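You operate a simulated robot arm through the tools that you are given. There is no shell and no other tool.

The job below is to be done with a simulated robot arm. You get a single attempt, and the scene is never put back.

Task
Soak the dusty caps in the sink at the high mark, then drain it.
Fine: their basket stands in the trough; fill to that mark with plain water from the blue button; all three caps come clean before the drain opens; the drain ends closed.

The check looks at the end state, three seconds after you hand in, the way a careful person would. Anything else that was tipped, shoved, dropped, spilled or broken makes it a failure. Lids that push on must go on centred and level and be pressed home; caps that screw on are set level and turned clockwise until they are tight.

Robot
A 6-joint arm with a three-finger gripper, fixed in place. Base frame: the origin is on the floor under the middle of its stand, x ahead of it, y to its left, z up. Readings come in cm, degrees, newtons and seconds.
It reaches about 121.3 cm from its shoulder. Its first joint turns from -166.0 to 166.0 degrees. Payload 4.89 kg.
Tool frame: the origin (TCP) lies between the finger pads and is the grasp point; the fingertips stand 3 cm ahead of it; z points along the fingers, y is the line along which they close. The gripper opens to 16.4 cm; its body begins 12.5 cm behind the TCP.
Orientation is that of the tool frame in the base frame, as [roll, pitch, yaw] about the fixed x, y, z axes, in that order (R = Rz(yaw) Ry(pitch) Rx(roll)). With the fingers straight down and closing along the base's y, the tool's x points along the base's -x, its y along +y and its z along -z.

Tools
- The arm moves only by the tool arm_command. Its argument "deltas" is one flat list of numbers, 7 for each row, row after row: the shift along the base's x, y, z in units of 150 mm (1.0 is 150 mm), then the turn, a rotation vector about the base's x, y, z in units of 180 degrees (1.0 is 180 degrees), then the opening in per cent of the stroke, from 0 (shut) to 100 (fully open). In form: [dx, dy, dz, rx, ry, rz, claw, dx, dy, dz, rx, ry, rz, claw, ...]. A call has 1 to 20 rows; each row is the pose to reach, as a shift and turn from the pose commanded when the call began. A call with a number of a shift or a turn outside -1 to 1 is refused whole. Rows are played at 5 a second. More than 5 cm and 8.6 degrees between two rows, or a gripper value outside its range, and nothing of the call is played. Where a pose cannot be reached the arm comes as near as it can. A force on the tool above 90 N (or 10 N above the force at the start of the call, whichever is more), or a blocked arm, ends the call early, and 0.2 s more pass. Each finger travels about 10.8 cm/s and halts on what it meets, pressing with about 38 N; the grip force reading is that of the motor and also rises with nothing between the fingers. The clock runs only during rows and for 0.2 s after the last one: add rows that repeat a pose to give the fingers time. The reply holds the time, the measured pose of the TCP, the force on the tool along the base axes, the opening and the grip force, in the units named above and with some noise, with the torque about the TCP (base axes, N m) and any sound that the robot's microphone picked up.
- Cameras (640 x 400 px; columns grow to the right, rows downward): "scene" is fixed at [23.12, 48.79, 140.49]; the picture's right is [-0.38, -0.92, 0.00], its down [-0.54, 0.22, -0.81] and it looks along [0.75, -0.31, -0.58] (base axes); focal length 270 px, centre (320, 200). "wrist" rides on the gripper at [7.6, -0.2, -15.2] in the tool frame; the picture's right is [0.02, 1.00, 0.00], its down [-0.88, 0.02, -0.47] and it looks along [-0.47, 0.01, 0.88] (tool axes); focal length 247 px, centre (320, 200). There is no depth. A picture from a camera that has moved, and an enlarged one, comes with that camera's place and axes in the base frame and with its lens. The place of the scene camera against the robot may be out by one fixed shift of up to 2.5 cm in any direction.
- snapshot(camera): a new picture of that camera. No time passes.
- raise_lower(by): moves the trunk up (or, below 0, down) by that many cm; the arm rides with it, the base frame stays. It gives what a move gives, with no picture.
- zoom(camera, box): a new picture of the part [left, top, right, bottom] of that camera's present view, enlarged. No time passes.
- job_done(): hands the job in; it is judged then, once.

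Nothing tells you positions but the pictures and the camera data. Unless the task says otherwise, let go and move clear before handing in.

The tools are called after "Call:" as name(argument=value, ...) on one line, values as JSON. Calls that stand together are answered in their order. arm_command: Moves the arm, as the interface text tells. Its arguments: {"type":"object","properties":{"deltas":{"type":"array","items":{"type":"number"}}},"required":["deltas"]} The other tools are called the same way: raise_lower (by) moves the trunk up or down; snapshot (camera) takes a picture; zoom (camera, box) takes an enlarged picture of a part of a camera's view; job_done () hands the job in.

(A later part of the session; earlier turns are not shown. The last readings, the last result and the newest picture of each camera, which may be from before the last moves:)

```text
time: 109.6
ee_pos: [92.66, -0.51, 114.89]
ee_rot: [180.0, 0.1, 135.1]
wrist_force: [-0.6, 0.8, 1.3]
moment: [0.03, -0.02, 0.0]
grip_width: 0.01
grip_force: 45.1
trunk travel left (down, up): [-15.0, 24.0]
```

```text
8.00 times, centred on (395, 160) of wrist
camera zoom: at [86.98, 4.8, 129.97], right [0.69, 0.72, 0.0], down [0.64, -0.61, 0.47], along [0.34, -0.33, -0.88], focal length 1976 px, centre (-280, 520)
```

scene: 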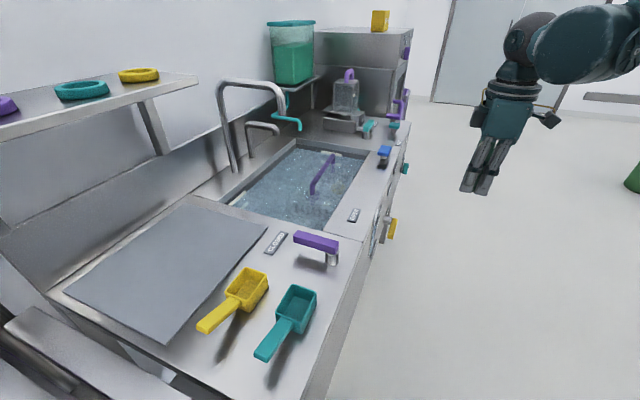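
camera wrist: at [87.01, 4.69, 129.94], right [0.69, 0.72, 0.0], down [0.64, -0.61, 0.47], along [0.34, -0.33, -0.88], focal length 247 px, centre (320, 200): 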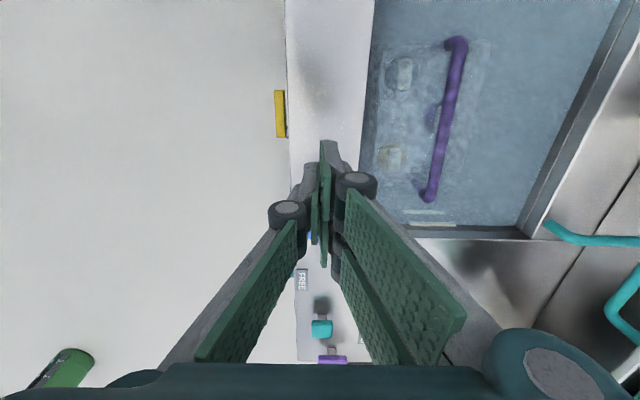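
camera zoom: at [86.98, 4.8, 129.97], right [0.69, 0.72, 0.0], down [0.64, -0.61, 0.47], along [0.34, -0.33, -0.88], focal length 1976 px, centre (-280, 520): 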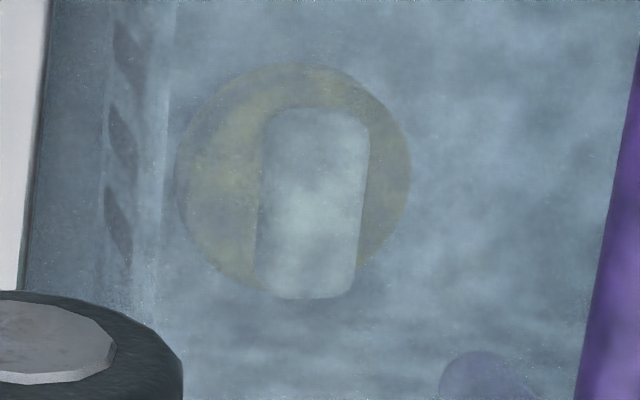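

The caps look evenly coloured and clean, and the level is at HIGH. Next is the drain lever, with its pivot near u = 72.5, z = 66 and its bar pointing to -u. I'll back off in front of the panel and turn the hand horizontal.

Call:
arm_command(deltas=[-0.1178, -0.1178, 0, 0.02946, -0.02946, 0, 0, -0.2357, -0.2357, 0, 0.05893, -0.05893, 0, 0, -0.3535, -0.3535, 0, 0.08839, -0.08839, 0, 0, -0.4713, -0.4713, 0, 0.11785, -0.11785, 0, 0, -0.5892, -0.5892, 0, 0.14731, -0.14731, 0, 0, -0.707, -0.707, 0, 0.17678, -0.17678, 0, 0])

Call:
arm_command(deltas=[-0.1178, -0.1178, 0, 0.02946, -0.02946, 0, 10, -0.2357, -0.2357, 0, 0.05893, -0.05893, 0, 20, -0.3535, -0.3535, 0, 0.08839, -0.08839, 0, 30, -0.4713, -0.4713, 0, 0.11785, -0.11785, 0, 40, -0.5892, -0.5892, 0, 0.14731, -0.14731, 0, 40, -0.707, -0.707, 0, 0.17678, -0.17678, 0, 40])

Call:
snapshot(camera="wrist")

Call:
snapshot(camera="scene")

```text
time: 111.0
ee_pos: [82.21, -11.29, 114.81]
ee_rot: [134.9, 0.1, 135.0]
wrist_force: [0.8, 0.9, -0.2]
moment: [-0.11, 0.1, 0.01]
grip_width: 0.02
grip_force: 44.7
trunk travel left (down, up): [-15.0, 24.0]
```

```text
time: 112.4
ee_pos: [71.6, -21.78, 114.87]
ee_rot: [89.9, 0.1, 135.0]
wrist_force: [-0.5, 1.7, 0.8]
moment: [-0.04, 0.04, -0.2]
grip_width: 6.54
grip_force: 0.1
trunk travel left (down, up): [-15.0, 24.0]
```

```text
taken
camera wrist: at [55.31, -27.06, 114.61], right [-0.02, 0.02, 1.0], down [0.29, -0.96, 0.02], along [0.96, 0.29, 0.01], focal length 247 px, centre (320, 200)
```

wrist: 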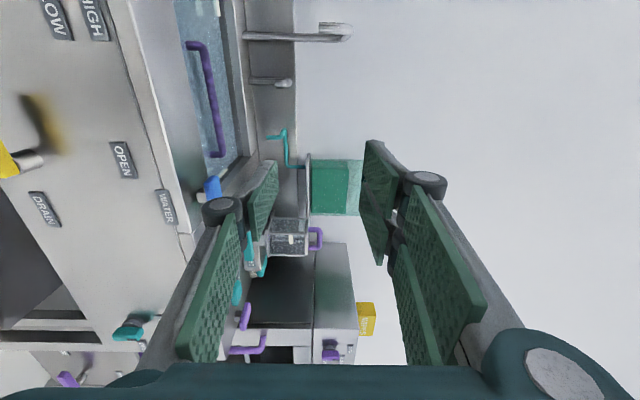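

```text
taken
```

scene: 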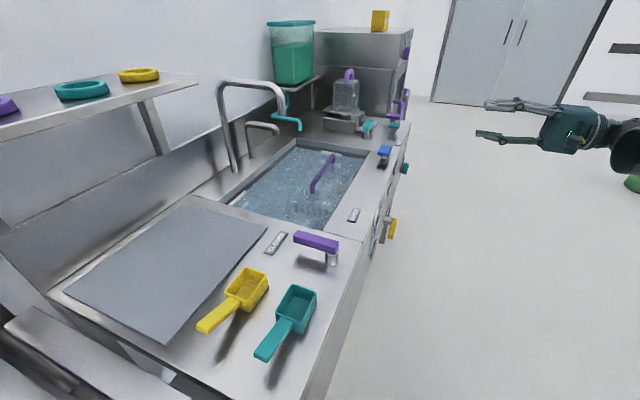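

The hand is horizontal and in front of the panel. I'll lower toward lever height and check.

Call:
arm_command(deltas=[0, 0, -0.25, 0, 0, 0, 40, 0, 0, -0.5, 0, 0, 0, 40, 0, 0, -0.75, 0, 0, 0, 40, 0, 0, -1.0, 0, 0, 0, 40])

Call:
arm_command(deltas=[0, 0, -0.25, 0, 0, 0, 40, 0, 0, -0.5, 0, 0, 0, 40, 0, 0, -0.75, 0, 0, 0, 40, 0, 0, -1.0, 0, 0, 0, 40])

Call:
arm_command(deltas=[0, 0, -0.25, 0, 0, 0, 40, 0, 0, -0.5, 0, 0, 0, 40, 0, 0, -0.75, 0, 0, 0, 40, 0, 0, -1.0, 0, 0, 0, 40])

Call:
snapshot(camera="wrist")

Call:
snapshot(camera="scene")

```text
time: 113.4
ee_pos: [71.58, -21.8, 99.61]
ee_rot: [90.0, 0.1, 135.0]
wrist_force: [-2.0, 2.2, 0.2]
moment: [-0.07, 0.08, -0.19]
grip_width: 6.55
grip_force: 0.0
trunk travel left (down, up): [-15.0, 24.0]
```

```text
time: 114.4
ee_pos: [77.0, -26.81, 90.17]
ee_rot: [90.3, 0.0, 135.3]
wrist_force: [-0.8, 0.6, 1.1]
moment: [-0.1, 0.09, -0.16]
grip_width: 6.56
grip_force: 0.1
out of reach, approached as far as the arm can: row 1, 2, 3, 4
trunk travel left (down, up): [-15.0, 24.0]
```

```text
time: 115.4
ee_pos: [81.88, -31.35, 77.24]
ee_rot: [90.0, 0.0, 135.5]
wrist_force: [-0.6, 0.7, 1.0]
moment: [-0.15, 0.13, -0.21]
grip_width: 6.58
grip_force: 0.0
out of reach, approached as far as the arm can: row 1, 2, 3, 4
trunk travel left (down, up): [-15.0, 24.0]
```

```text
taken
camera wrist: at [65.56, -36.85, 77.07], right [-0.01, 0.02, 1.0], down [0.29, -0.96, 0.02], along [0.96, 0.29, 0.01], focal length 247 px, centre (320, 200)
```

wrist: 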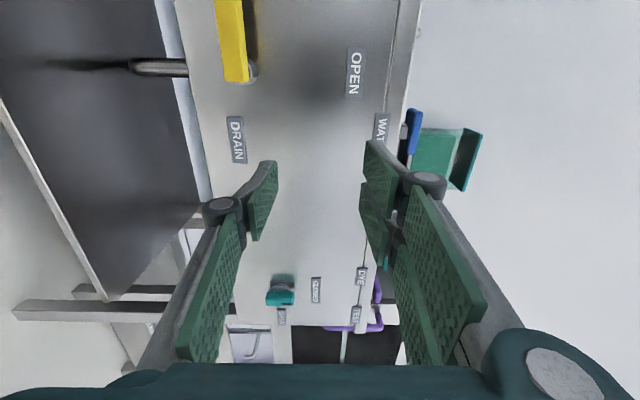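

```text
taken
```

scene: 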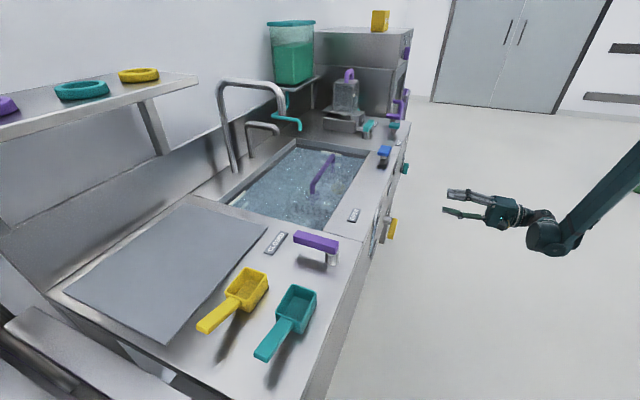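

The arm cannot fold that close to its base with this pointing direction, so it shifted sideways. I'll look closely at the lever from here and re-plan.

Call:
zoom(camera="wrist", box=[60, 0, 420, 200])

Call:
zoom(camera="scene", box=[340, 150, 500, 280])

```text
1.78 times, centred on (240, 100) of wrist
camera zoom: at [65.56, -36.85, 77.07], right [-0.01, 0.02, 1.0], down [0.29, -0.96, 0.02], along [0.96, 0.29, 0.01], focal length 439 px, centre (462, 378)
```

zoom: 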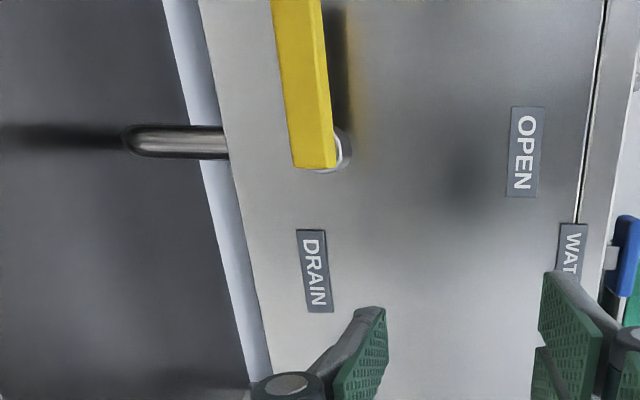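

```text
3.08 times, centred on (420, 215) of scene
camera zoom: at [23.12, 48.79, 140.49], right [-0.38, -0.92, 0.0], down [-0.54, 0.22, -0.81], along [0.75, -0.31, -0.58], focal length 831 px, centre (12, 154)
```

zoom: 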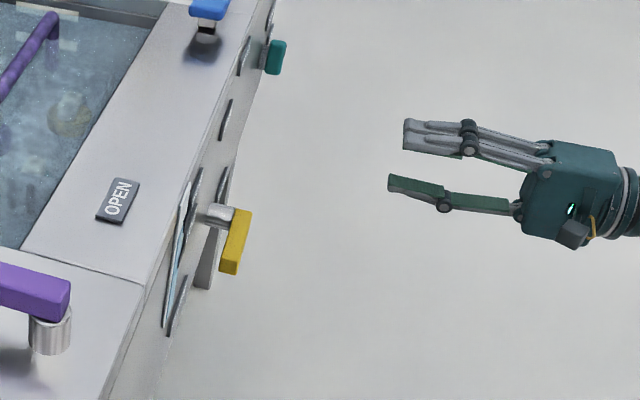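

The lever pivots at about u = 73, z = 66.5, with its bar running to u ≈ 63 and the OPEN plate straight above. I'll raise a little and move toward the panel, where the reach should be better.

Call:
arm_command(deltas=[0, 0, 0.2, 0, 0, 0, 40, 0, 0, 0.4, 0, 0, 0, 40, 0, 0, 0.6, 0, 0, 0, 40])

```text
time: 116.2
ee_pos: [81.99, -31.33, 86.34]
ee_rot: [90.0, 0.1, 135.0]
wrist_force: [0.7, -1.2, -1.0]
moment: [0.1, -0.11, 0.18]
grip_width: 6.55
grip_force: 0.0
trunk travel left (down, up): [-15.0, 24.0]
```

The commanded pose tracks the achieved one, which helps. I'll move left and toward the panel at this height to test reach there.

Call:
arm_command(deltas=[-0.04, 0.21, 0, 0, 0, 0, 40, -0.08, 0.425, 0, 0, 0, 0, 40, -0.117, 0.637, 0, 0, 0, 0, 40])

Call:
arm_command(deltas=[-0.04, 0.21, 0, 0, 0, 0, 40, -0.08, 0.425, 0, 0, 0, 0, 40, -0.117, 0.637, 0, 0, 0, 0, 40])

```text
time: 117.0
ee_pos: [82.07, -23.48, 87.97]
ee_rot: [90.0, 0.0, 135.2]
wrist_force: [-0.4, -0.4, 0.3]
moment: [0.04, -0.03, 0.07]
grip_width: 6.58
grip_force: 0.0
out of reach, approached as far as the arm can: row 2, 3
trunk travel left (down, up): [-15.0, 24.0]
```

```text
time: 117.8
ee_pos: [84.24, -16.49, 91.06]
ee_rot: [90.1, 0.0, 135.2]
wrist_force: [0.5, -1.7, -0.6]
moment: [0.04, -0.03, 0.12]
grip_width: 6.58
grip_force: 0.1
out of reach, approached as far as the arm can: row 1, 2, 3
trunk travel left (down, up): [-15.0, 24.0]
```

With the tool horizontal the wrist bend limits how low I can go, so I'll pitch it 25° down instead. With the fingers closed as a peg, I'll push the lever up from below. First I'll back off, pitch and close.

Call:
arm_command(deltas=[-0.161, -0.027, 0, -0.0246, 0.0246, 0, 25, -0.323, -0.054, 0, -0.0491, 0.0491, 0, 10, -0.484, -0.081, 0, -0.0737, 0.0737, 0, 0, -0.646, -0.108, 0, -0.0982, 0.0982, 0, 0])

Call:
arm_command(deltas=[0, 0, -0.25, 0, 0, 0, 0, 0, 0, -0.5, 0, 0, 0, 0, 0, 0, -0.75, 0, 0, 0, 0, 0, 0, -1.0, 0, 0, 0, 0])

Call:
snapshot(camera="wrist")

Call:
snapshot(camera="scene")

```text
time: 118.8
ee_pos: [74.79, -17.97, 91.18]
ee_rot: [115.1, 0.0, 135.0]
wrist_force: [2.1, -1.5, -0.5]
moment: [0.1, -0.05, 0.2]
grip_width: 0.0
grip_force: 38.0
trunk travel left (down, up): [-15.0, 24.0]
```

```text
time: 119.8
ee_pos: [78.78, -20.86, 80.54]
ee_rot: [115.2, 0.0, 135.1]
wrist_force: [-1.8, 1.6, 1.9]
moment: [-0.25, 0.04, -0.24]
grip_width: 0.0
grip_force: 38.0
out of reach, approached as far as the arm can: row 2, 3, 4
trunk travel left (down, up): [-15.0, 24.0]
```

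```text
taken
camera wrist: at [63.49, -25.24, 86.86], right [0.28, 0.32, 0.9], down [0.33, -0.92, 0.22], along [0.9, 0.24, -0.37], focal length 247 px, centre (320, 200)
```

wrist: 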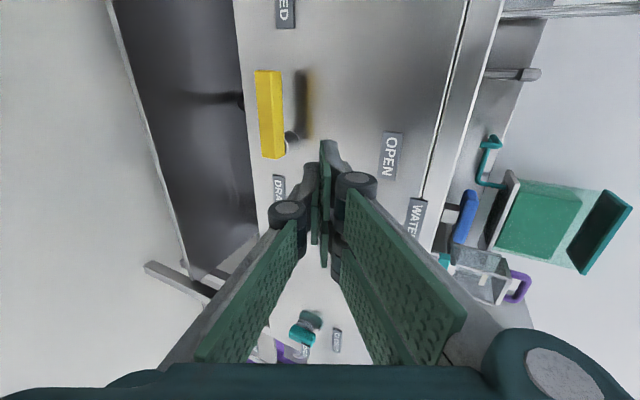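

```text
taken
```

scene: 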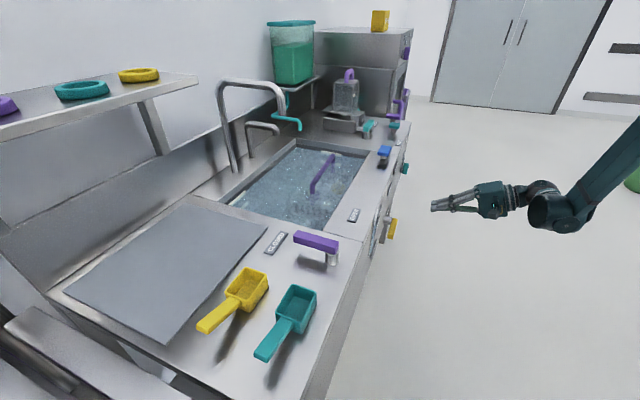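

The limit depends on where the wrist sits relative to the shoulder, so lowering the trunk should open up this area. I'll lower it 15 cm, with the hand in free space in front of the panel, and pitch the tool to 45°.

Call:
raise_lower(by=-15)

Call:
arm_command(deltas=[0, 0, 0, -0.0262, 0.0262, 0, 0, 0, 0, 0, -0.0524, 0.0524, 0, 0, 0, 0, 0, -0.0786, 0.0786, 0, 0])

Call:
snapshot(camera="wrist")

Call:
snapshot(camera="scene")

```text
time: 121.5
ee_pos: [78.82, -20.93, 65.5]
ee_rot: [115.3, 0.0, 135.1]
wrist_force: [0.8, -0.5, -0.5]
moment: [-0.02, 0.01, -0.01]
grip_width: 0.0
grip_force: 38.1
trunk travel left (down, up): [0.0, 39.0]
```

```text
time: 122.3
ee_pos: [78.89, -20.87, 65.55]
ee_rot: [135.3, -0.3, 135.2]
wrist_force: [0.6, -1.0, 0.7]
moment: [0.09, 0.02, 0.08]
grip_width: 0.0
grip_force: 38.0
trunk travel left (down, up): [0.0, 39.0]
```

```text
taken
camera wrist: at [65.67, -23.16, 76.18], right [0.49, 0.52, 0.7], down [0.4, -0.85, 0.35], along [0.78, 0.11, -0.62], focal length 247 px, centre (320, 200)
```

wrist: 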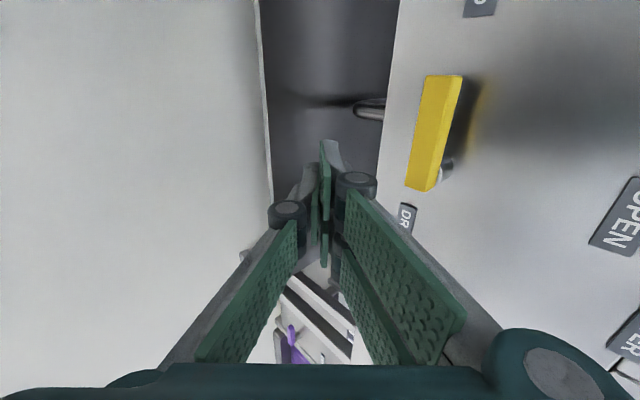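

```text
taken
```

scene: 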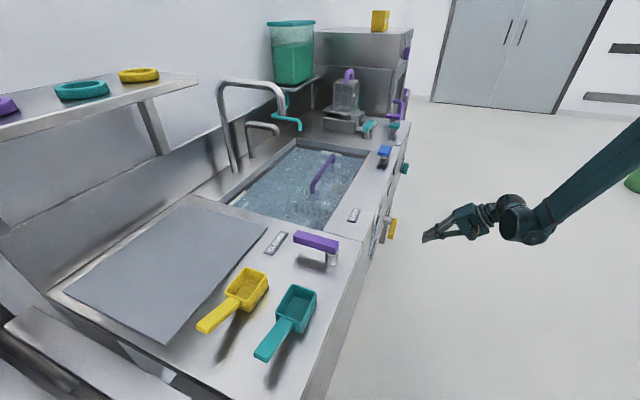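

The arm works in this lower posture. The lever bar measures u = 63.4–74, bottom z ≈ 65.4, front face n ≈ 54. I'll come in to the right of it, low, and then slide left underneath the bar.

Call:
arm_command(deltas=[0.212, -0.086, -0.112, -0.0065, 0.0065, 0, 0, 0.424, -0.173, -0.225, -0.013, 0.013, 0, 0, 0.636, -0.259, -0.337, -0.0196, 0.0196, 0, 0])

Call:
arm_command(deltas=[0.13, 0.13, 0, 0, 0, 0, 0, 0.26, 0.26, 0, 0, 0, 0, 0, 0.391, 0.391, 0, 0, 0, 0, 0])

Call:
snapshot(camera="wrist")

Call:
zoom(camera="scene", box=[340, 150, 500, 280])

```text
time: 123.2
ee_pos: [88.36, -24.74, 60.26]
ee_rot: [140.1, -0.2, 135.2]
wrist_force: [-0.2, 0.7, 1.5]
moment: [-0.08, -0.04, -0.06]
grip_width: 0.0
grip_force: 37.7
trunk travel left (down, up): [0.0, 39.0]
```

```text
time: 124.0
ee_pos: [94.22, -19.07, 60.44]
ee_rot: [140.2, -0.2, 135.2]
wrist_force: [0.8, -0.5, 0.4]
moment: [0.06, -0.01, 0.05]
grip_width: 0.0
grip_force: 38.1
trunk travel left (down, up): [0.0, 39.0]
```

```text
taken
camera wrist: at [81.79, -20.65, 72.07], right [0.53, 0.56, 0.64], down [0.42, -0.83, 0.37], along [0.74, 0.07, -0.67], focal length 247 px, centre (320, 200)
```

wrist: 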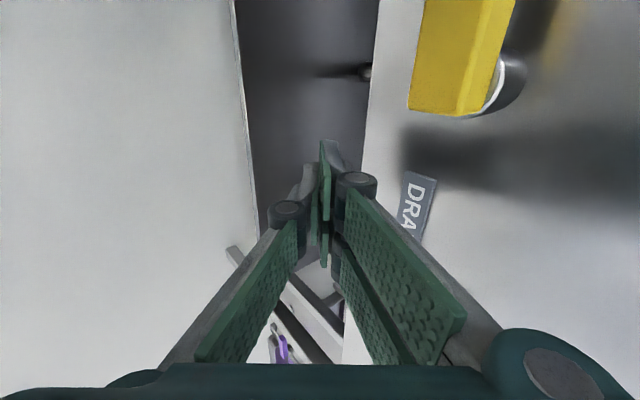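

```text
3.08 times, centred on (420, 215) of scene
camera zoom: at [23.12, 48.79, 140.49], right [-0.38, -0.92, 0.0], down [-0.54, 0.22, -0.81], along [0.75, -0.31, -0.58], focal length 831 px, centre (12, 154)
```

zoom: 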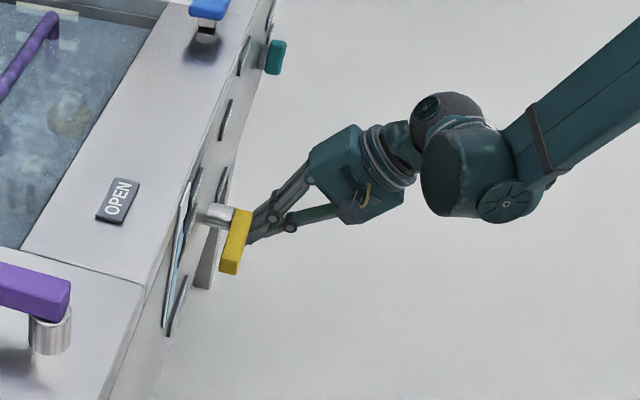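

The peg is to the right of and below the bar. I'll slide left underneath it.

Call:
arm_command(deltas=[-0.184, 0.184, 0, 0, 0, 0, 0, -0.368, 0.368, 0, 0, 0, 0, 0, -0.551, 0.551, 0, 0, 0, 0, 0, -0.735, 0.735, 0, 0, 0, 0, 0])

Call:
snapshot(camera="wrist")

Call:
zoom(camera="scene", box=[340, 170, 460, 270])

```text
time: 125.0
ee_pos: [83.29, -7.96, 60.3]
ee_rot: [140.1, -0.2, 135.1]
wrist_force: [0.2, -0.8, -1.6]
moment: [0.15, 0.05, 0.1]
grip_width: 0.0
grip_force: 37.4
trunk travel left (down, up): [0.0, 39.0]
```

```text
taken
camera wrist: at [70.81, -9.51, 71.89], right [0.53, 0.56, 0.64], down [0.42, -0.83, 0.37], along [0.74, 0.07, -0.67], focal length 247 px, centre (320, 200)
```

wrist: 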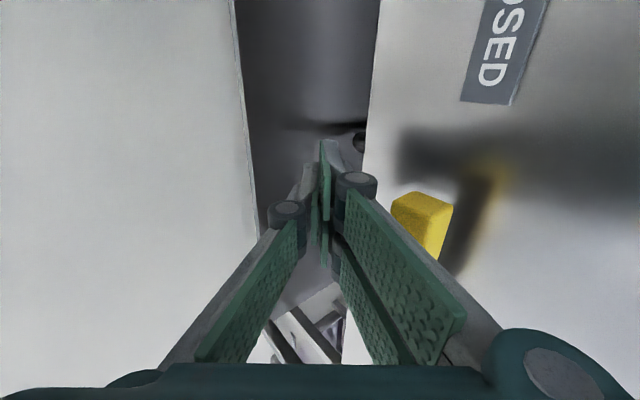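

```text
4.00 times, centred on (400, 220) of scene
camera zoom: at [23.12, 48.79, 140.49], right [-0.38, -0.92, 0.0], down [-0.54, 0.22, -0.81], along [0.75, -0.31, -0.58], focal length 1080 px, centre (0, 120)
```

zoom: 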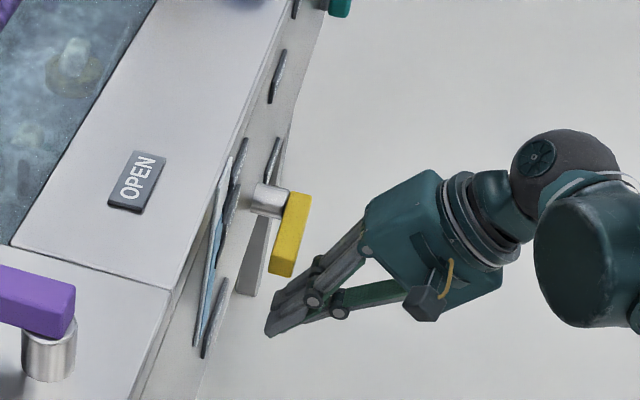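

The peg is now under the bar near its free end. I'll push up slowly and watch the force and the lever.

Call:
arm_command(deltas=[0, 0, 0.07, 0, 0, 0, 0, 0, 0, 0.14, 0, 0, 0, 0, 0, 0, 0.21, 0, 0, 0, 0, 0, 0, 0.26, 0, 0, 0, 0])

Call:
zoom(camera="scene", box=[340, 170, 460, 270])

Call:
snapshot(camera="wrist")

```text
time: 126.0
ee_pos: [83.37, -7.96, 64.33]
ee_rot: [140.2, -0.2, 135.2]
wrist_force: [-4.5, -2.1, -1.6]
moment: [0.06, -0.06, -0.05]
grip_width: 0.0
grip_force: 38.0
trunk travel left (down, up): [0.0, 39.0]
```

```text
4.00 times, centred on (400, 220) of scene
camera zoom: at [23.12, 48.79, 140.49], right [-0.38, -0.92, 0.0], down [-0.54, 0.22, -0.81], along [0.75, -0.31, -0.58], focal length 1080 px, centre (0, 120)
```

zoom: 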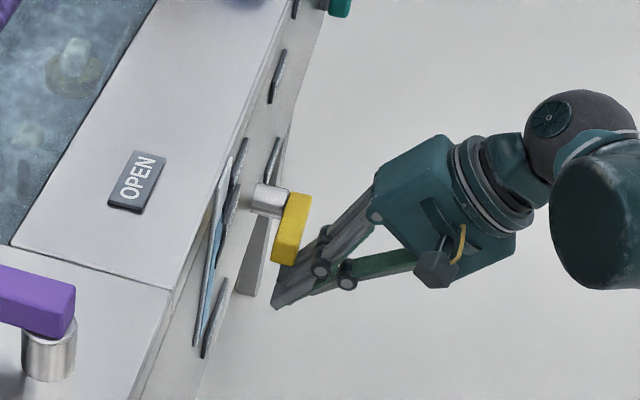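

```text
taken
camera wrist: at [70.76, -9.54, 75.93], right [0.53, 0.56, 0.64], down [0.42, -0.83, 0.37], along [0.74, 0.07, -0.67], focal length 247 px, centre (320, 200)
```

wrist: 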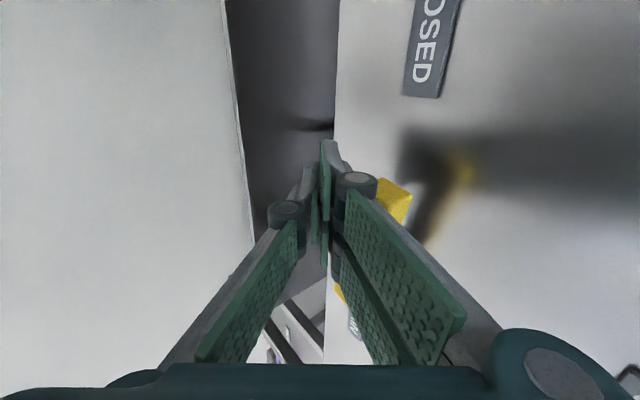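

The bar is in contact and the lever starts to rise. I'll continue lifting along the arc.

Call:
arm_command(deltas=[-0.014, 0.014, 0.06, 0, 0, 0, 0, -0.028, 0.028, 0.12, 0, 0, 0, 0, -0.028, 0.028, 0.18, 0, 0, 0, 0, -0.02, 0.02, 0.25, 0, 0, 0, 0, -0.01, 0.01, 0.31, 0, 0, 0, 0])

Call:
zoom(camera="scene", box=[340, 170, 460, 270])

Call:
snapshot(camera="wrist")

```text
time: 127.2
ee_pos: [83.12, -7.8, 69.14]
ee_rot: [140.2, -0.1, 135.1]
wrist_force: [-0.5, 0.1, -0.1]
moment: [0.0, 0.01, 0.03]
grip_width: 0.02
grip_force: 37.9
trunk travel left (down, up): [0.0, 39.0]
```

```text
4.00 times, centred on (400, 220) of scene
camera zoom: at [23.12, 48.79, 140.49], right [-0.38, -0.92, 0.0], down [-0.54, 0.22, -0.81], along [0.75, -0.31, -0.58], focal length 1080 px, centre (0, 120)
```

zoom: 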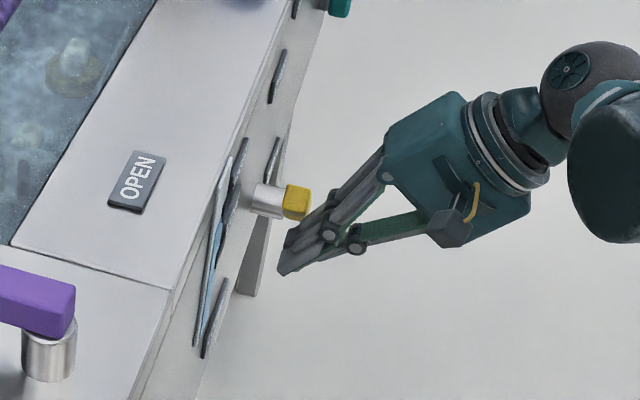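

```text
taken
camera wrist: at [70.64, -9.4, 80.68], right [0.53, 0.56, 0.64], down [0.42, -0.83, 0.37], along [0.74, 0.07, -0.67], focal length 247 px, centre (320, 200)
```

wrist: 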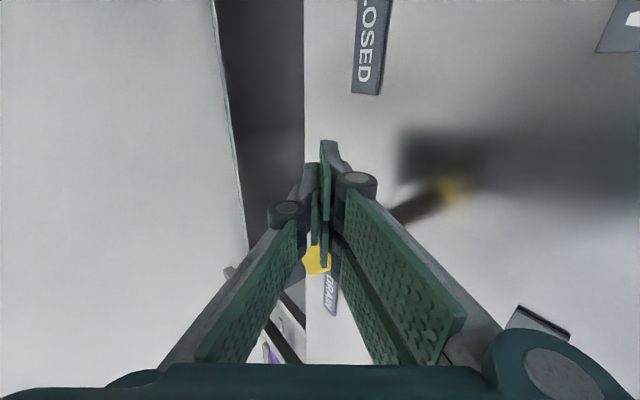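

Seen end-on, the lever is at roughly 40° up, as planned. I'll continue pushing up and to the right toward vertical.

Call:
arm_command(deltas=[0.047, -0.047, 0.08, 0, 0, 0, 0, 0.094, -0.094, 0.147, 0, 0, 0, 0, 0.15, -0.15, 0.18, 0, 0, 0, 0, 0.203, -0.203, 0.2, 0, 0, 0, 0])

Call:
zoom(camera="scene", box=[340, 170, 460, 270])

Call:
snapshot(camera="wrist")

Call:
zoom(camera="scene", box=[240, 110, 400, 220])

```text
time: 128.2
ee_pos: [86.07, -10.68, 71.93]
ee_rot: [140.3, -0.1, 135.1]
wrist_force: [-0.9, -0.2, 0.4]
moment: [-0.02, -0.02, -0.01]
grip_width: 0.01
grip_force: 37.6
trunk travel left (down, up): [0.0, 39.0]
```

```text
4.00 times, centred on (400, 220) of scene
camera zoom: at [23.12, 48.79, 140.49], right [-0.38, -0.92, 0.0], down [-0.54, 0.22, -0.81], along [0.75, -0.31, -0.58], focal length 1080 px, centre (0, 120)
```

zoom: 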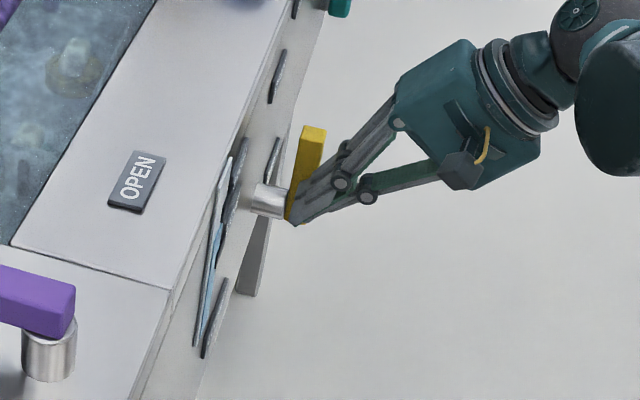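

```text
taken
camera wrist: at [73.68, -12.33, 83.61], right [0.53, 0.56, 0.64], down [0.42, -0.83, 0.37], along [0.74, 0.07, -0.67], focal length 247 px, centre (320, 200)
```

wrist: 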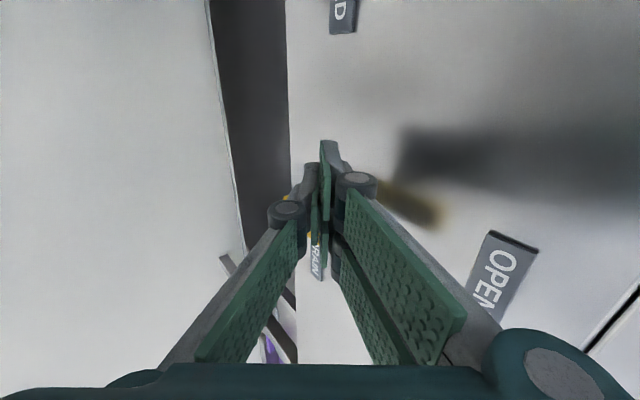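

```text
3.64 times, centred on (320, 165) of scene
camera zoom: at [23.12, 48.79, 140.49], right [-0.38, -0.92, 0.0], down [-0.54, 0.22, -0.81], along [0.75, -0.31, -0.58], focal length 982 px, centre (320, 327)
```

zoom: 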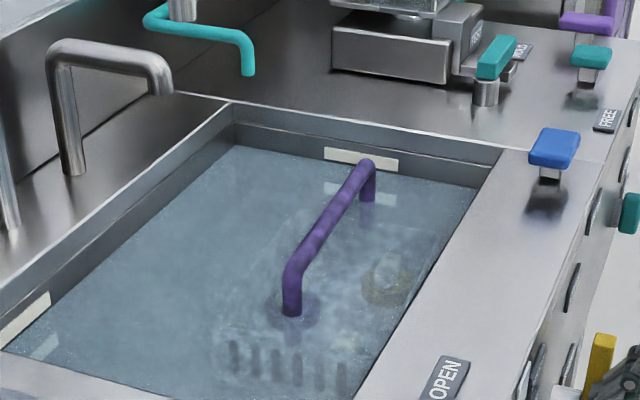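

The lever is now nearly upright and the water has begun to fall. I'll nudge it 0.8 cm further to make sure it is fully open, then watch the level.

Call:
arm_command(deltas=[0.019, -0.019, 0, 0, 0, 0, 0, 0.038, -0.038, 0, 0, 0, 0, 0, 0.038, -0.038, 0, 0, 0, 0, 0])

Call:
zoom(camera="scene", box=[340, 170, 460, 270])

Call:
zoom(camera="scene", box=[290, 120, 370, 170])

```text
time: 128.9
ee_pos: [86.44, -10.98, 71.95]
ee_rot: [140.3, -0.2, 135.4]
wrist_force: [-56.1, 47.5, -10.4]
moment: [1.4, 0.82, 0.95]
grip_width: 0.0
grip_force: 37.6
trunk travel left (down, up): [0.0, 39.0]
```

```text
4.00 times, centred on (400, 220) of scene
camera zoom: at [23.12, 48.79, 140.49], right [-0.38, -0.92, 0.0], down [-0.54, 0.22, -0.81], along [0.75, -0.31, -0.58], focal length 1080 px, centre (0, 120)
```

zoom: 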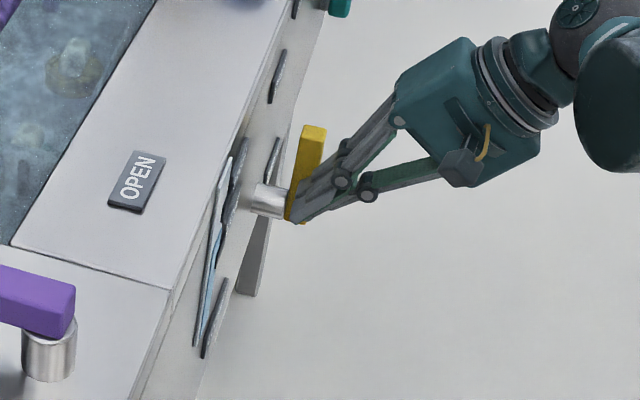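

```text
8.00 times, centred on (330, 145) of scene
camera zoom: at [23.12, 48.79, 140.49], right [-0.38, -0.92, 0.0], down [-0.54, 0.22, -0.81], along [0.75, -0.31, -0.58], focal length 2161 px, centre (240, 640)
```

zoom: 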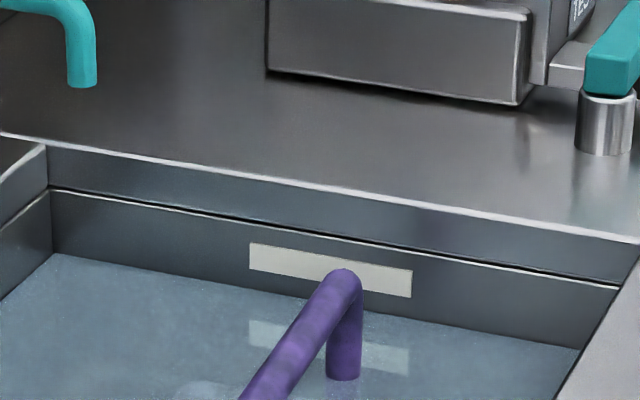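

The lever is against its stop (fully open) and the sink is draining. I'll back off to relieve the force and retreat a bit while it drains.

Call:
arm_command(deltas=[-0.035, 0.035, 0, 0, 0, 0, 0, -0.071, 0.071, 0, 0, 0, 0, 0, -0.23, -0.09, 0.05, 0, 0, 0, 0, -0.39, -0.25, 0.1, 0, 0, 0, 0, -0.54, -0.4, 0.15, 0, 0, 0, 0])

Call:
zoom(camera="scene", box=[340, 170, 460, 270])

Call:
zoom(camera="scene", box=[220, 110, 400, 220])

Call:
snapshot(camera="wrist")

```text
time: 130.2
ee_pos: [78.57, -17.23, 74.35]
ee_rot: [140.3, -0.1, 135.2]
wrist_force: [0.9, 0.2, -1.1]
moment: [0.0, 0.09, 0.04]
grip_width: 0.0
grip_force: 38.2
trunk travel left (down, up): [0.0, 39.0]
```

```text
4.00 times, centred on (400, 220) of scene
camera zoom: at [23.12, 48.79, 140.49], right [-0.38, -0.92, 0.0], down [-0.54, 0.22, -0.81], along [0.75, -0.31, -0.58], focal length 1080 px, centre (0, 120)
```

zoom: 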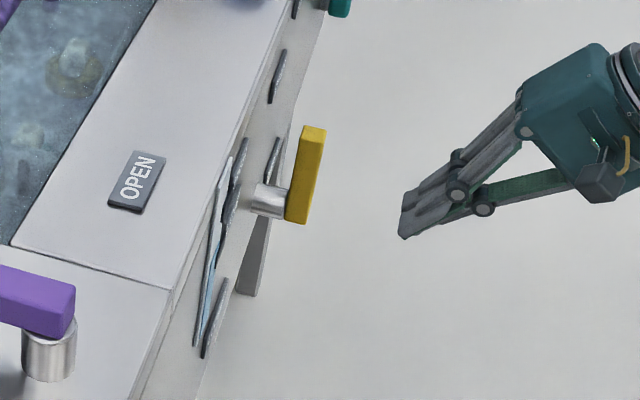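

```text
3.56 times, centred on (310, 165) of scene
camera zoom: at [23.12, 48.79, 140.49], right [-0.38, -0.92, 0.0], down [-0.54, 0.22, -0.81], along [0.75, -0.31, -0.58], focal length 960 px, centre (356, 324)
```

zoom: 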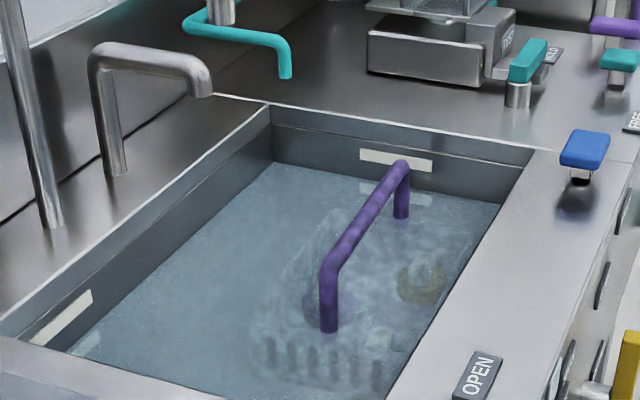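

```text
taken
camera wrist: at [66.17, -18.83, 85.9], right [0.53, 0.56, 0.64], down [0.42, -0.83, 0.37], along [0.74, 0.07, -0.67], focal length 247 px, centre (320, 200)
```

wrist: 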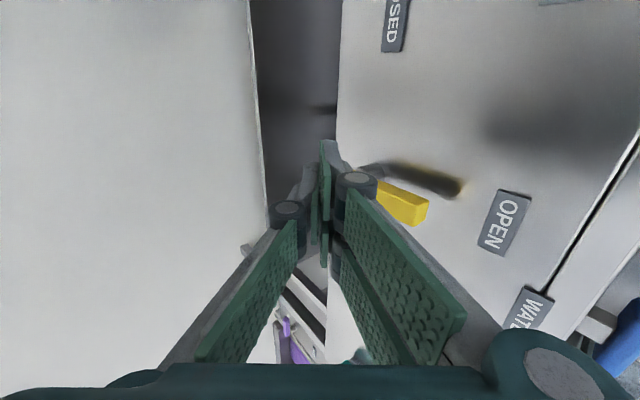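

The lever stays upright on its own and the level is dropping quickly. I'll wait and watch it drain.

Call:
arm_command(deltas=[0, 0, 0, 0, 0, 0, 0, 0, 0, 0, 0, 0, 0, 0, 0, 0, 0, 0, 0, 0, 0, 0, 0, 0, 0, 0, 0, 0, 0, 0, 0, 0, 0, 0, 0, 0, 0, 0, 0, 0, 0, 0, 0, 0, 0, 0, 0, 0, 0, 0, 0, 0, 0, 0, 0, 0, 0, 0, 0, 0, 0, 0, 0, 0, 0, 0, 0, 0, 0, 0, 0, 0, 0, 0, 0, 0, 0, 0, 0, 0, 0, 0, 0, 0, 0, 0, 0, 0, 0, 0, 0, 0, 0, 0, 0, 0, 0, 0, 0, 0, 0, 0, 0, 0, 0, 0, 0, 0, 0, 0, 0, 0, 0, 0, 0, 0, 0, 0, 0, 0, 0, 0, 0, 0, 0, 0, 0, 0, 0, 0, 0, 0, 0])

Call:
zoom(camera="scene", box=[220, 110, 400, 220])

Call:
arm_command(deltas=[0, 0, 0, 0, 0, 0, 0, 0, 0, 0, 0, 0, 0, 0, 0, 0, 0, 0, 0, 0, 0, 0, 0, 0, 0, 0, 0, 0, 0, 0, 0, 0, 0, 0, 0, 0, 0, 0, 0, 0, 0, 0, 0, 0, 0, 0, 0, 0, 0, 0, 0, 0, 0, 0, 0, 0, 0, 0, 0, 0, 0, 0, 0, 0, 0, 0, 0, 0, 0, 0, 0, 0, 0, 0, 0, 0, 0, 0, 0, 0, 0, 0, 0, 0, 0, 0, 0, 0, 0, 0, 0, 0, 0, 0, 0, 0, 0, 0, 0, 0, 0, 0, 0, 0, 0, 0, 0, 0, 0, 0, 0, 0, 0, 0, 0, 0, 0, 0, 0, 0, 0, 0, 0, 0, 0, 0, 0, 0, 0, 0, 0, 0, 0])

Call:
zoom(camera="scene", box=[220, 110, 400, 220])

```text
time: 134.2
ee_pos: [78.6, -17.25, 74.31]
ee_rot: [140.2, -0.2, 135.3]
wrist_force: [0.2, -0.5, -0.1]
moment: [-0.01, 0.01, -0.04]
grip_width: 0.01
grip_force: 38.6
trunk travel left (down, up): [0.0, 39.0]
```

```text
3.56 times, centred on (310, 165) of scene
camera zoom: at [23.12, 48.79, 140.49], right [-0.38, -0.92, 0.0], down [-0.54, 0.22, -0.81], along [0.75, -0.31, -0.58], focal length 960 px, centre (356, 324)
```

zoom: 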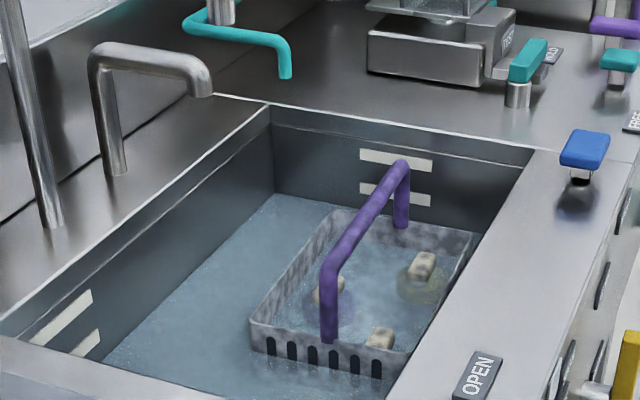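

```text
time: 138.2
ee_pos: [78.59, -17.2, 74.36]
ee_rot: [140.1, -0.2, 135.2]
wrist_force: [-0.9, 0.2, -0.3]
moment: [-0.01, -0.01, 0.01]
grip_width: 0.0
grip_force: 38.3
trunk travel left (down, up): [0.0, 39.0]
```

```text
3.56 times, centred on (310, 165) of scene
camera zoom: at [23.12, 48.79, 140.49], right [-0.38, -0.92, 0.0], down [-0.54, 0.22, -0.81], along [0.75, -0.31, -0.58], focal length 960 px, centre (356, 324)
```

zoom: 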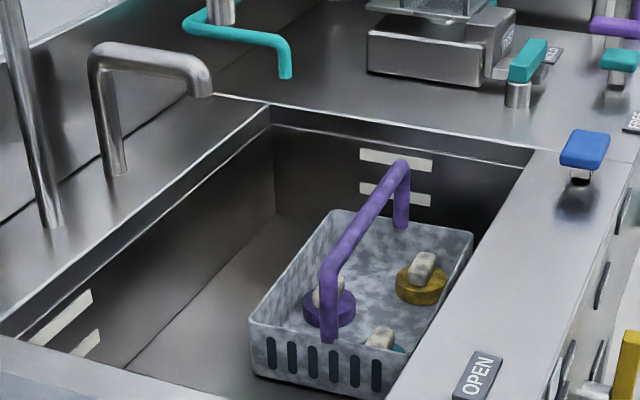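

The sink is empty and the caps show clean purple, yellow and teal. I'll zoom in to confirm, then get ready to close the drain.

Call:
zoom(camera="scene", box=[290, 165, 350, 215])

Call:
arm_command(deltas=[0, 0, 0, 0, 0, 0, 0, 0, 0, 0, 0, 0, 0, 0, 0, 0, 0, 0, 0, 0, 0, 0, 0, 0, 0, 0, 0, 0, 0, 0, 0, 0, 0, 0, 0])

Call:
zoom(camera="scene", box=[240, 130, 380, 230])

```text
8.00 times, centred on (320, 190) of scene
camera zoom: at [23.12, 48.79, 140.49], right [-0.38, -0.92, 0.0], down [-0.54, 0.22, -0.81], along [0.75, -0.31, -0.58], focal length 2161 px, centre (320, 280)
```

zoom: 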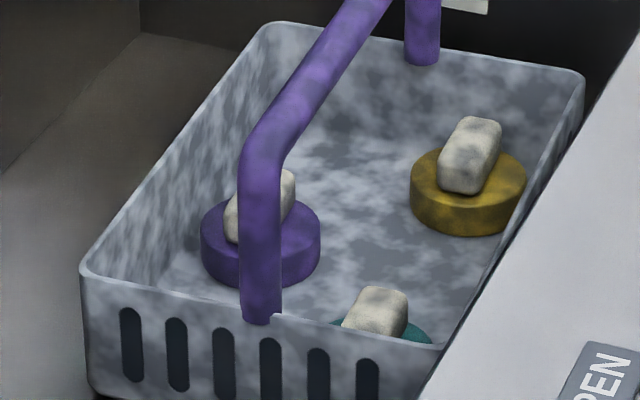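

```text
time: 139.3
ee_pos: [78.61, -17.25, 74.28]
ee_rot: [140.2, -0.2, 135.2]
wrist_force: [0.0, 0.2, 0.2]
moment: [-0.02, -0.01, -0.01]
grip_width: 0.0
grip_force: 38.2
trunk travel left (down, up): [0.0, 39.0]
```

```text
4.00 times, centred on (310, 180) of scene
camera zoom: at [23.12, 48.79, 140.49], right [-0.38, -0.92, 0.0], down [-0.54, 0.22, -0.81], along [0.75, -0.31, -0.58], focal length 1080 px, centre (360, 280)
```

zoom: 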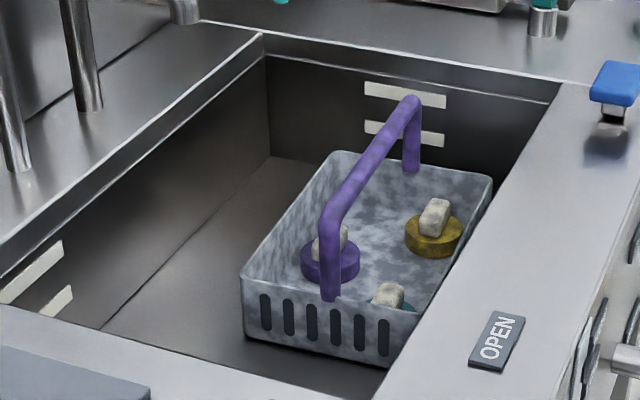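

The caps are clean and wet, and the sink is dry. I'll go to the right side of the upright lever to push it back to CLOSED.

Call:
arm_command(deltas=[0.192, -0.192, 0.02, 0, 0, 0, 0, 0.383, -0.383, 0.04, 0, 0, 0, 0, 0.575, -0.575, 0.047, 0, 0, 0, 0])

Call:
arm_command(deltas=[0.174, 0.174, 0, 0, 0, 0, 0, 0.349, 0.349, 0, 0, 0, 0, 0, 0.523, 0.523, 0, 0, 0, 0, 0])

Call:
snapshot(camera="wrist")

Call:
zoom(camera="scene", box=[340, 170, 460, 270])

```text
time: 140.2
ee_pos: [87.3, -25.81, 75.16]
ee_rot: [140.2, -0.1, 135.2]
wrist_force: [-0.6, 0.8, 0.7]
moment: [-0.17, -0.02, -0.11]
grip_width: 0.01
grip_force: 37.8
trunk travel left (down, up): [0.0, 39.0]
```

```text
time: 140.9
ee_pos: [94.91, -18.36, 74.98]
ee_rot: [140.2, -0.2, 135.0]
wrist_force: [-0.8, -1.3, 0.5]
moment: [0.1, -0.03, 0.06]
grip_width: 0.0
grip_force: 38.1
trunk travel left (down, up): [0.0, 39.0]
```

```text
taken
camera wrist: at [82.46, -20.0, 86.46], right [0.53, 0.56, 0.64], down [0.42, -0.83, 0.37], along [0.74, 0.07, -0.67], focal length 247 px, centre (320, 200)
```

wrist: 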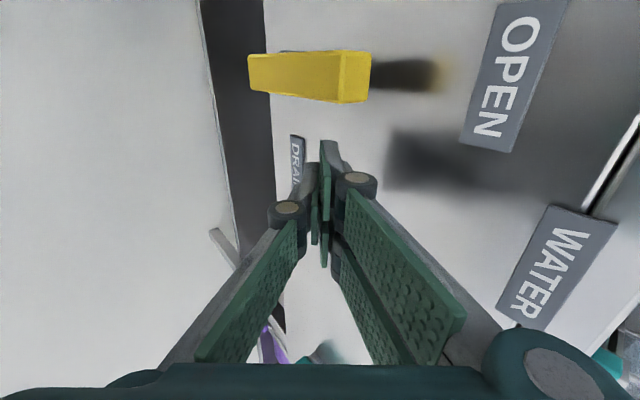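

```text
4.00 times, centred on (400, 220) of scene
camera zoom: at [23.12, 48.79, 140.49], right [-0.38, -0.92, 0.0], down [-0.54, 0.22, -0.81], along [0.75, -0.31, -0.58], focal length 1080 px, centre (0, 120)
```

zoom: 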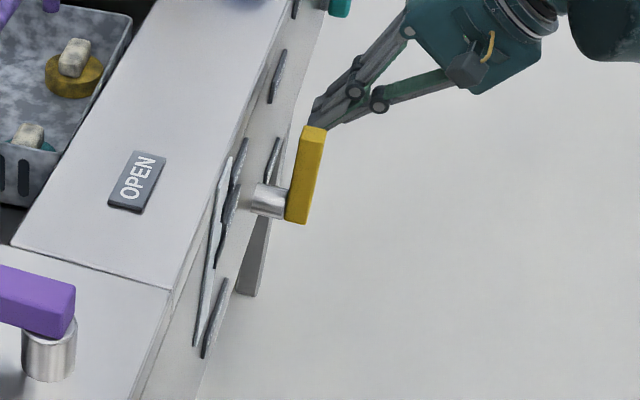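

I'm on the right of the lever with clearance. I'll sweep left along the arc to bring it down toward CLOSED.

Call:
arm_command(deltas=[-0.028, 0.028, -0.08, 0, 0, 0, 0, -0.08, 0.08, -0.075, 0, 0, 0, 0, -0.127, 0.127, -0.067, 0, 0, 0, 0, -0.19, 0.19, -0.055, 0, 0, 0, 0, -0.2545, 0.2545, -0.05, 0, 0, 0, 0, -0.315, 0.315, -0.06, 0, 0, 0, 0, -0.377, 0.377, -0.08, 0, 0, 0, 0])

Call:
snapshot(camera="wrist")

Call:
zoom(camera="scene", box=[340, 170, 460, 270])

```text
time: 142.6
ee_pos: [89.42, -12.47, 73.66]
ee_rot: [140.2, -0.3, 135.2]
wrist_force: [0.3, 0.5, -0.6]
moment: [0.07, 0.06, 0.06]
grip_width: 0.0
grip_force: 37.4
trunk travel left (down, up): [0.0, 39.0]
```

```text
taken
camera wrist: at [76.97, -14.09, 85.33], right [0.53, 0.56, 0.64], down [0.42, -0.83, 0.37], along [0.74, 0.07, -0.67], focal length 247 px, centre (320, 200)
```

wrist: 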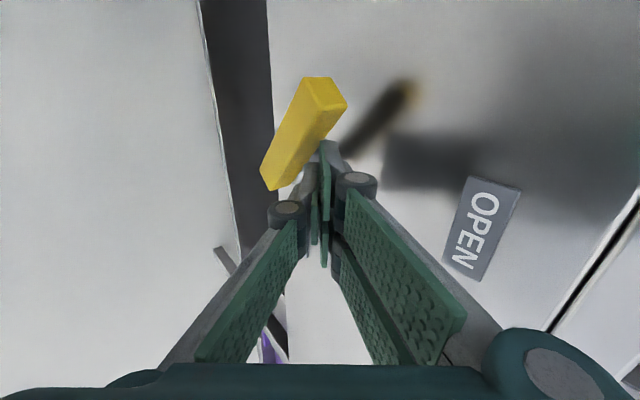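

```text
4.00 times, centred on (400, 220) of scene
camera zoom: at [23.12, 48.79, 140.49], right [-0.38, -0.92, 0.0], down [-0.54, 0.22, -0.81], along [0.75, -0.31, -0.58], focal length 1080 px, centre (0, 120)
```

zoom: 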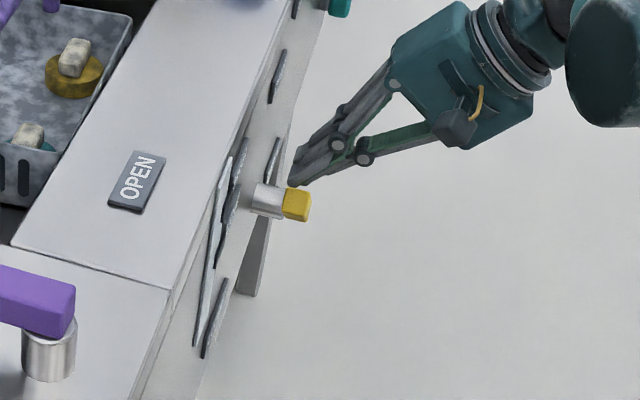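

The lever is roughly halfway. I'll continue left and then down toward horizontal.

Call:
arm_command(deltas=[-0.085, 0.085, -0.013, 0, 0, 0, 0, -0.165, 0.165, -0.04, 0, 0, 0, 0, -0.226, 0.226, -0.107, 0, 0, 0, 0, -0.2545, 0.2545, -0.165, 0, 0, 0, 0])

Call:
snapshot(camera="wrist")

Call:
zoom(camera="scene", box=[340, 170, 460, 270])

```text
time: 143.6
ee_pos: [85.56, -8.69, 71.42]
ee_rot: [140.2, -0.2, 135.2]
wrist_force: [-0.3, -0.8, -0.4]
moment: [0.02, -0.02, -0.01]
grip_width: 0.0
grip_force: 38.2
trunk travel left (down, up): [0.0, 39.0]
```

```text
taken
camera wrist: at [73.19, -10.25, 82.95], right [0.53, 0.56, 0.64], down [0.42, -0.83, 0.37], along [0.74, 0.07, -0.67], focal length 247 px, centre (320, 200)
```

wrist: 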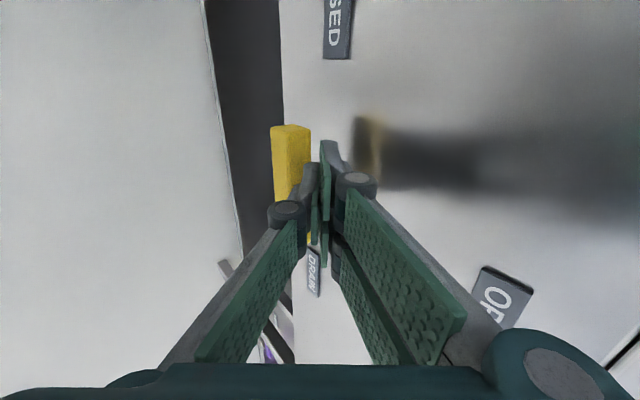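

```text
4.00 times, centred on (400, 220) of scene
camera zoom: at [23.12, 48.79, 140.49], right [-0.38, -0.92, 0.0], down [-0.54, 0.22, -0.81], along [0.75, -0.31, -0.58], focal length 1080 px, centre (0, 120)
```

zoom: 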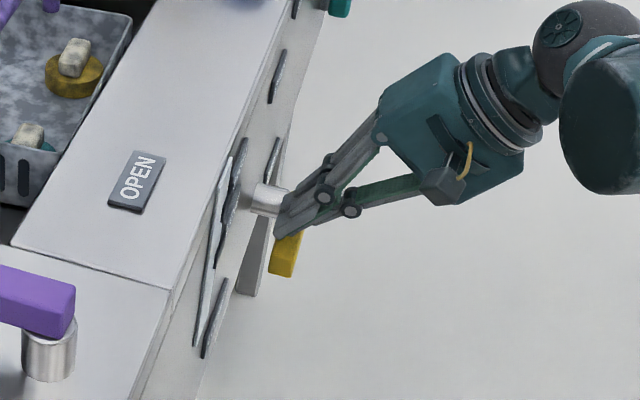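

The lever looks almost horizontal. I'll press down a little further until I feel the stop.

Call:
arm_command(deltas=[-0.01, 0.01, -0.02, 0, 0, 0, 0, -0.02, 0.02, -0.04, 0, 0, 0, 0])

Call:
arm_command(deltas=[0, 0, -0.02, 0, 0, 0, 0, 0, 0, -0.033, 0, 0, 0, 0])

Call:
zoom(camera="scene", box=[340, 170, 460, 270])

Call:
snapshot(camera="wrist")

```text
time: 144.2
ee_pos: [85.49, -8.46, 70.63]
ee_rot: [140.2, -0.1, 135.2]
wrist_force: [0.3, -0.4, 0.2]
moment: [-0.01, -0.01, 0.01]
grip_width: 0.0
grip_force: 38.1
trunk travel left (down, up): [0.0, 39.0]
```

```text
time: 144.8
ee_pos: [85.33, -8.42, 70.23]
ee_rot: [140.1, -0.3, 135.2]
wrist_force: [-4.6, -1.5, 17.0]
moment: [-0.04, -0.09, 0.0]
grip_width: 0.0
grip_force: 38.6
trunk travel left (down, up): [0.0, 39.0]
```

```text
4.00 times, centred on (400, 220) of scene
camera zoom: at [23.12, 48.79, 140.49], right [-0.38, -0.92, 0.0], down [-0.54, 0.22, -0.81], along [0.75, -0.31, -0.58], focal length 1080 px, centre (0, 120)
```

zoom: 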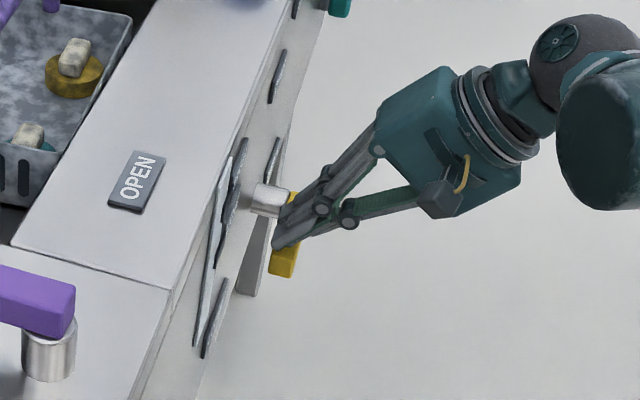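

```text
taken
camera wrist: at [72.84, -9.98, 81.88], right [0.53, 0.56, 0.64], down [0.42, -0.83, 0.37], along [0.74, 0.07, -0.67], focal length 247 px, centre (320, 200)
```

wrist: 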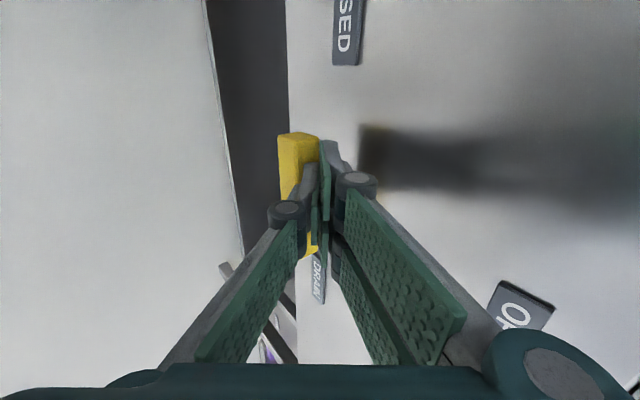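

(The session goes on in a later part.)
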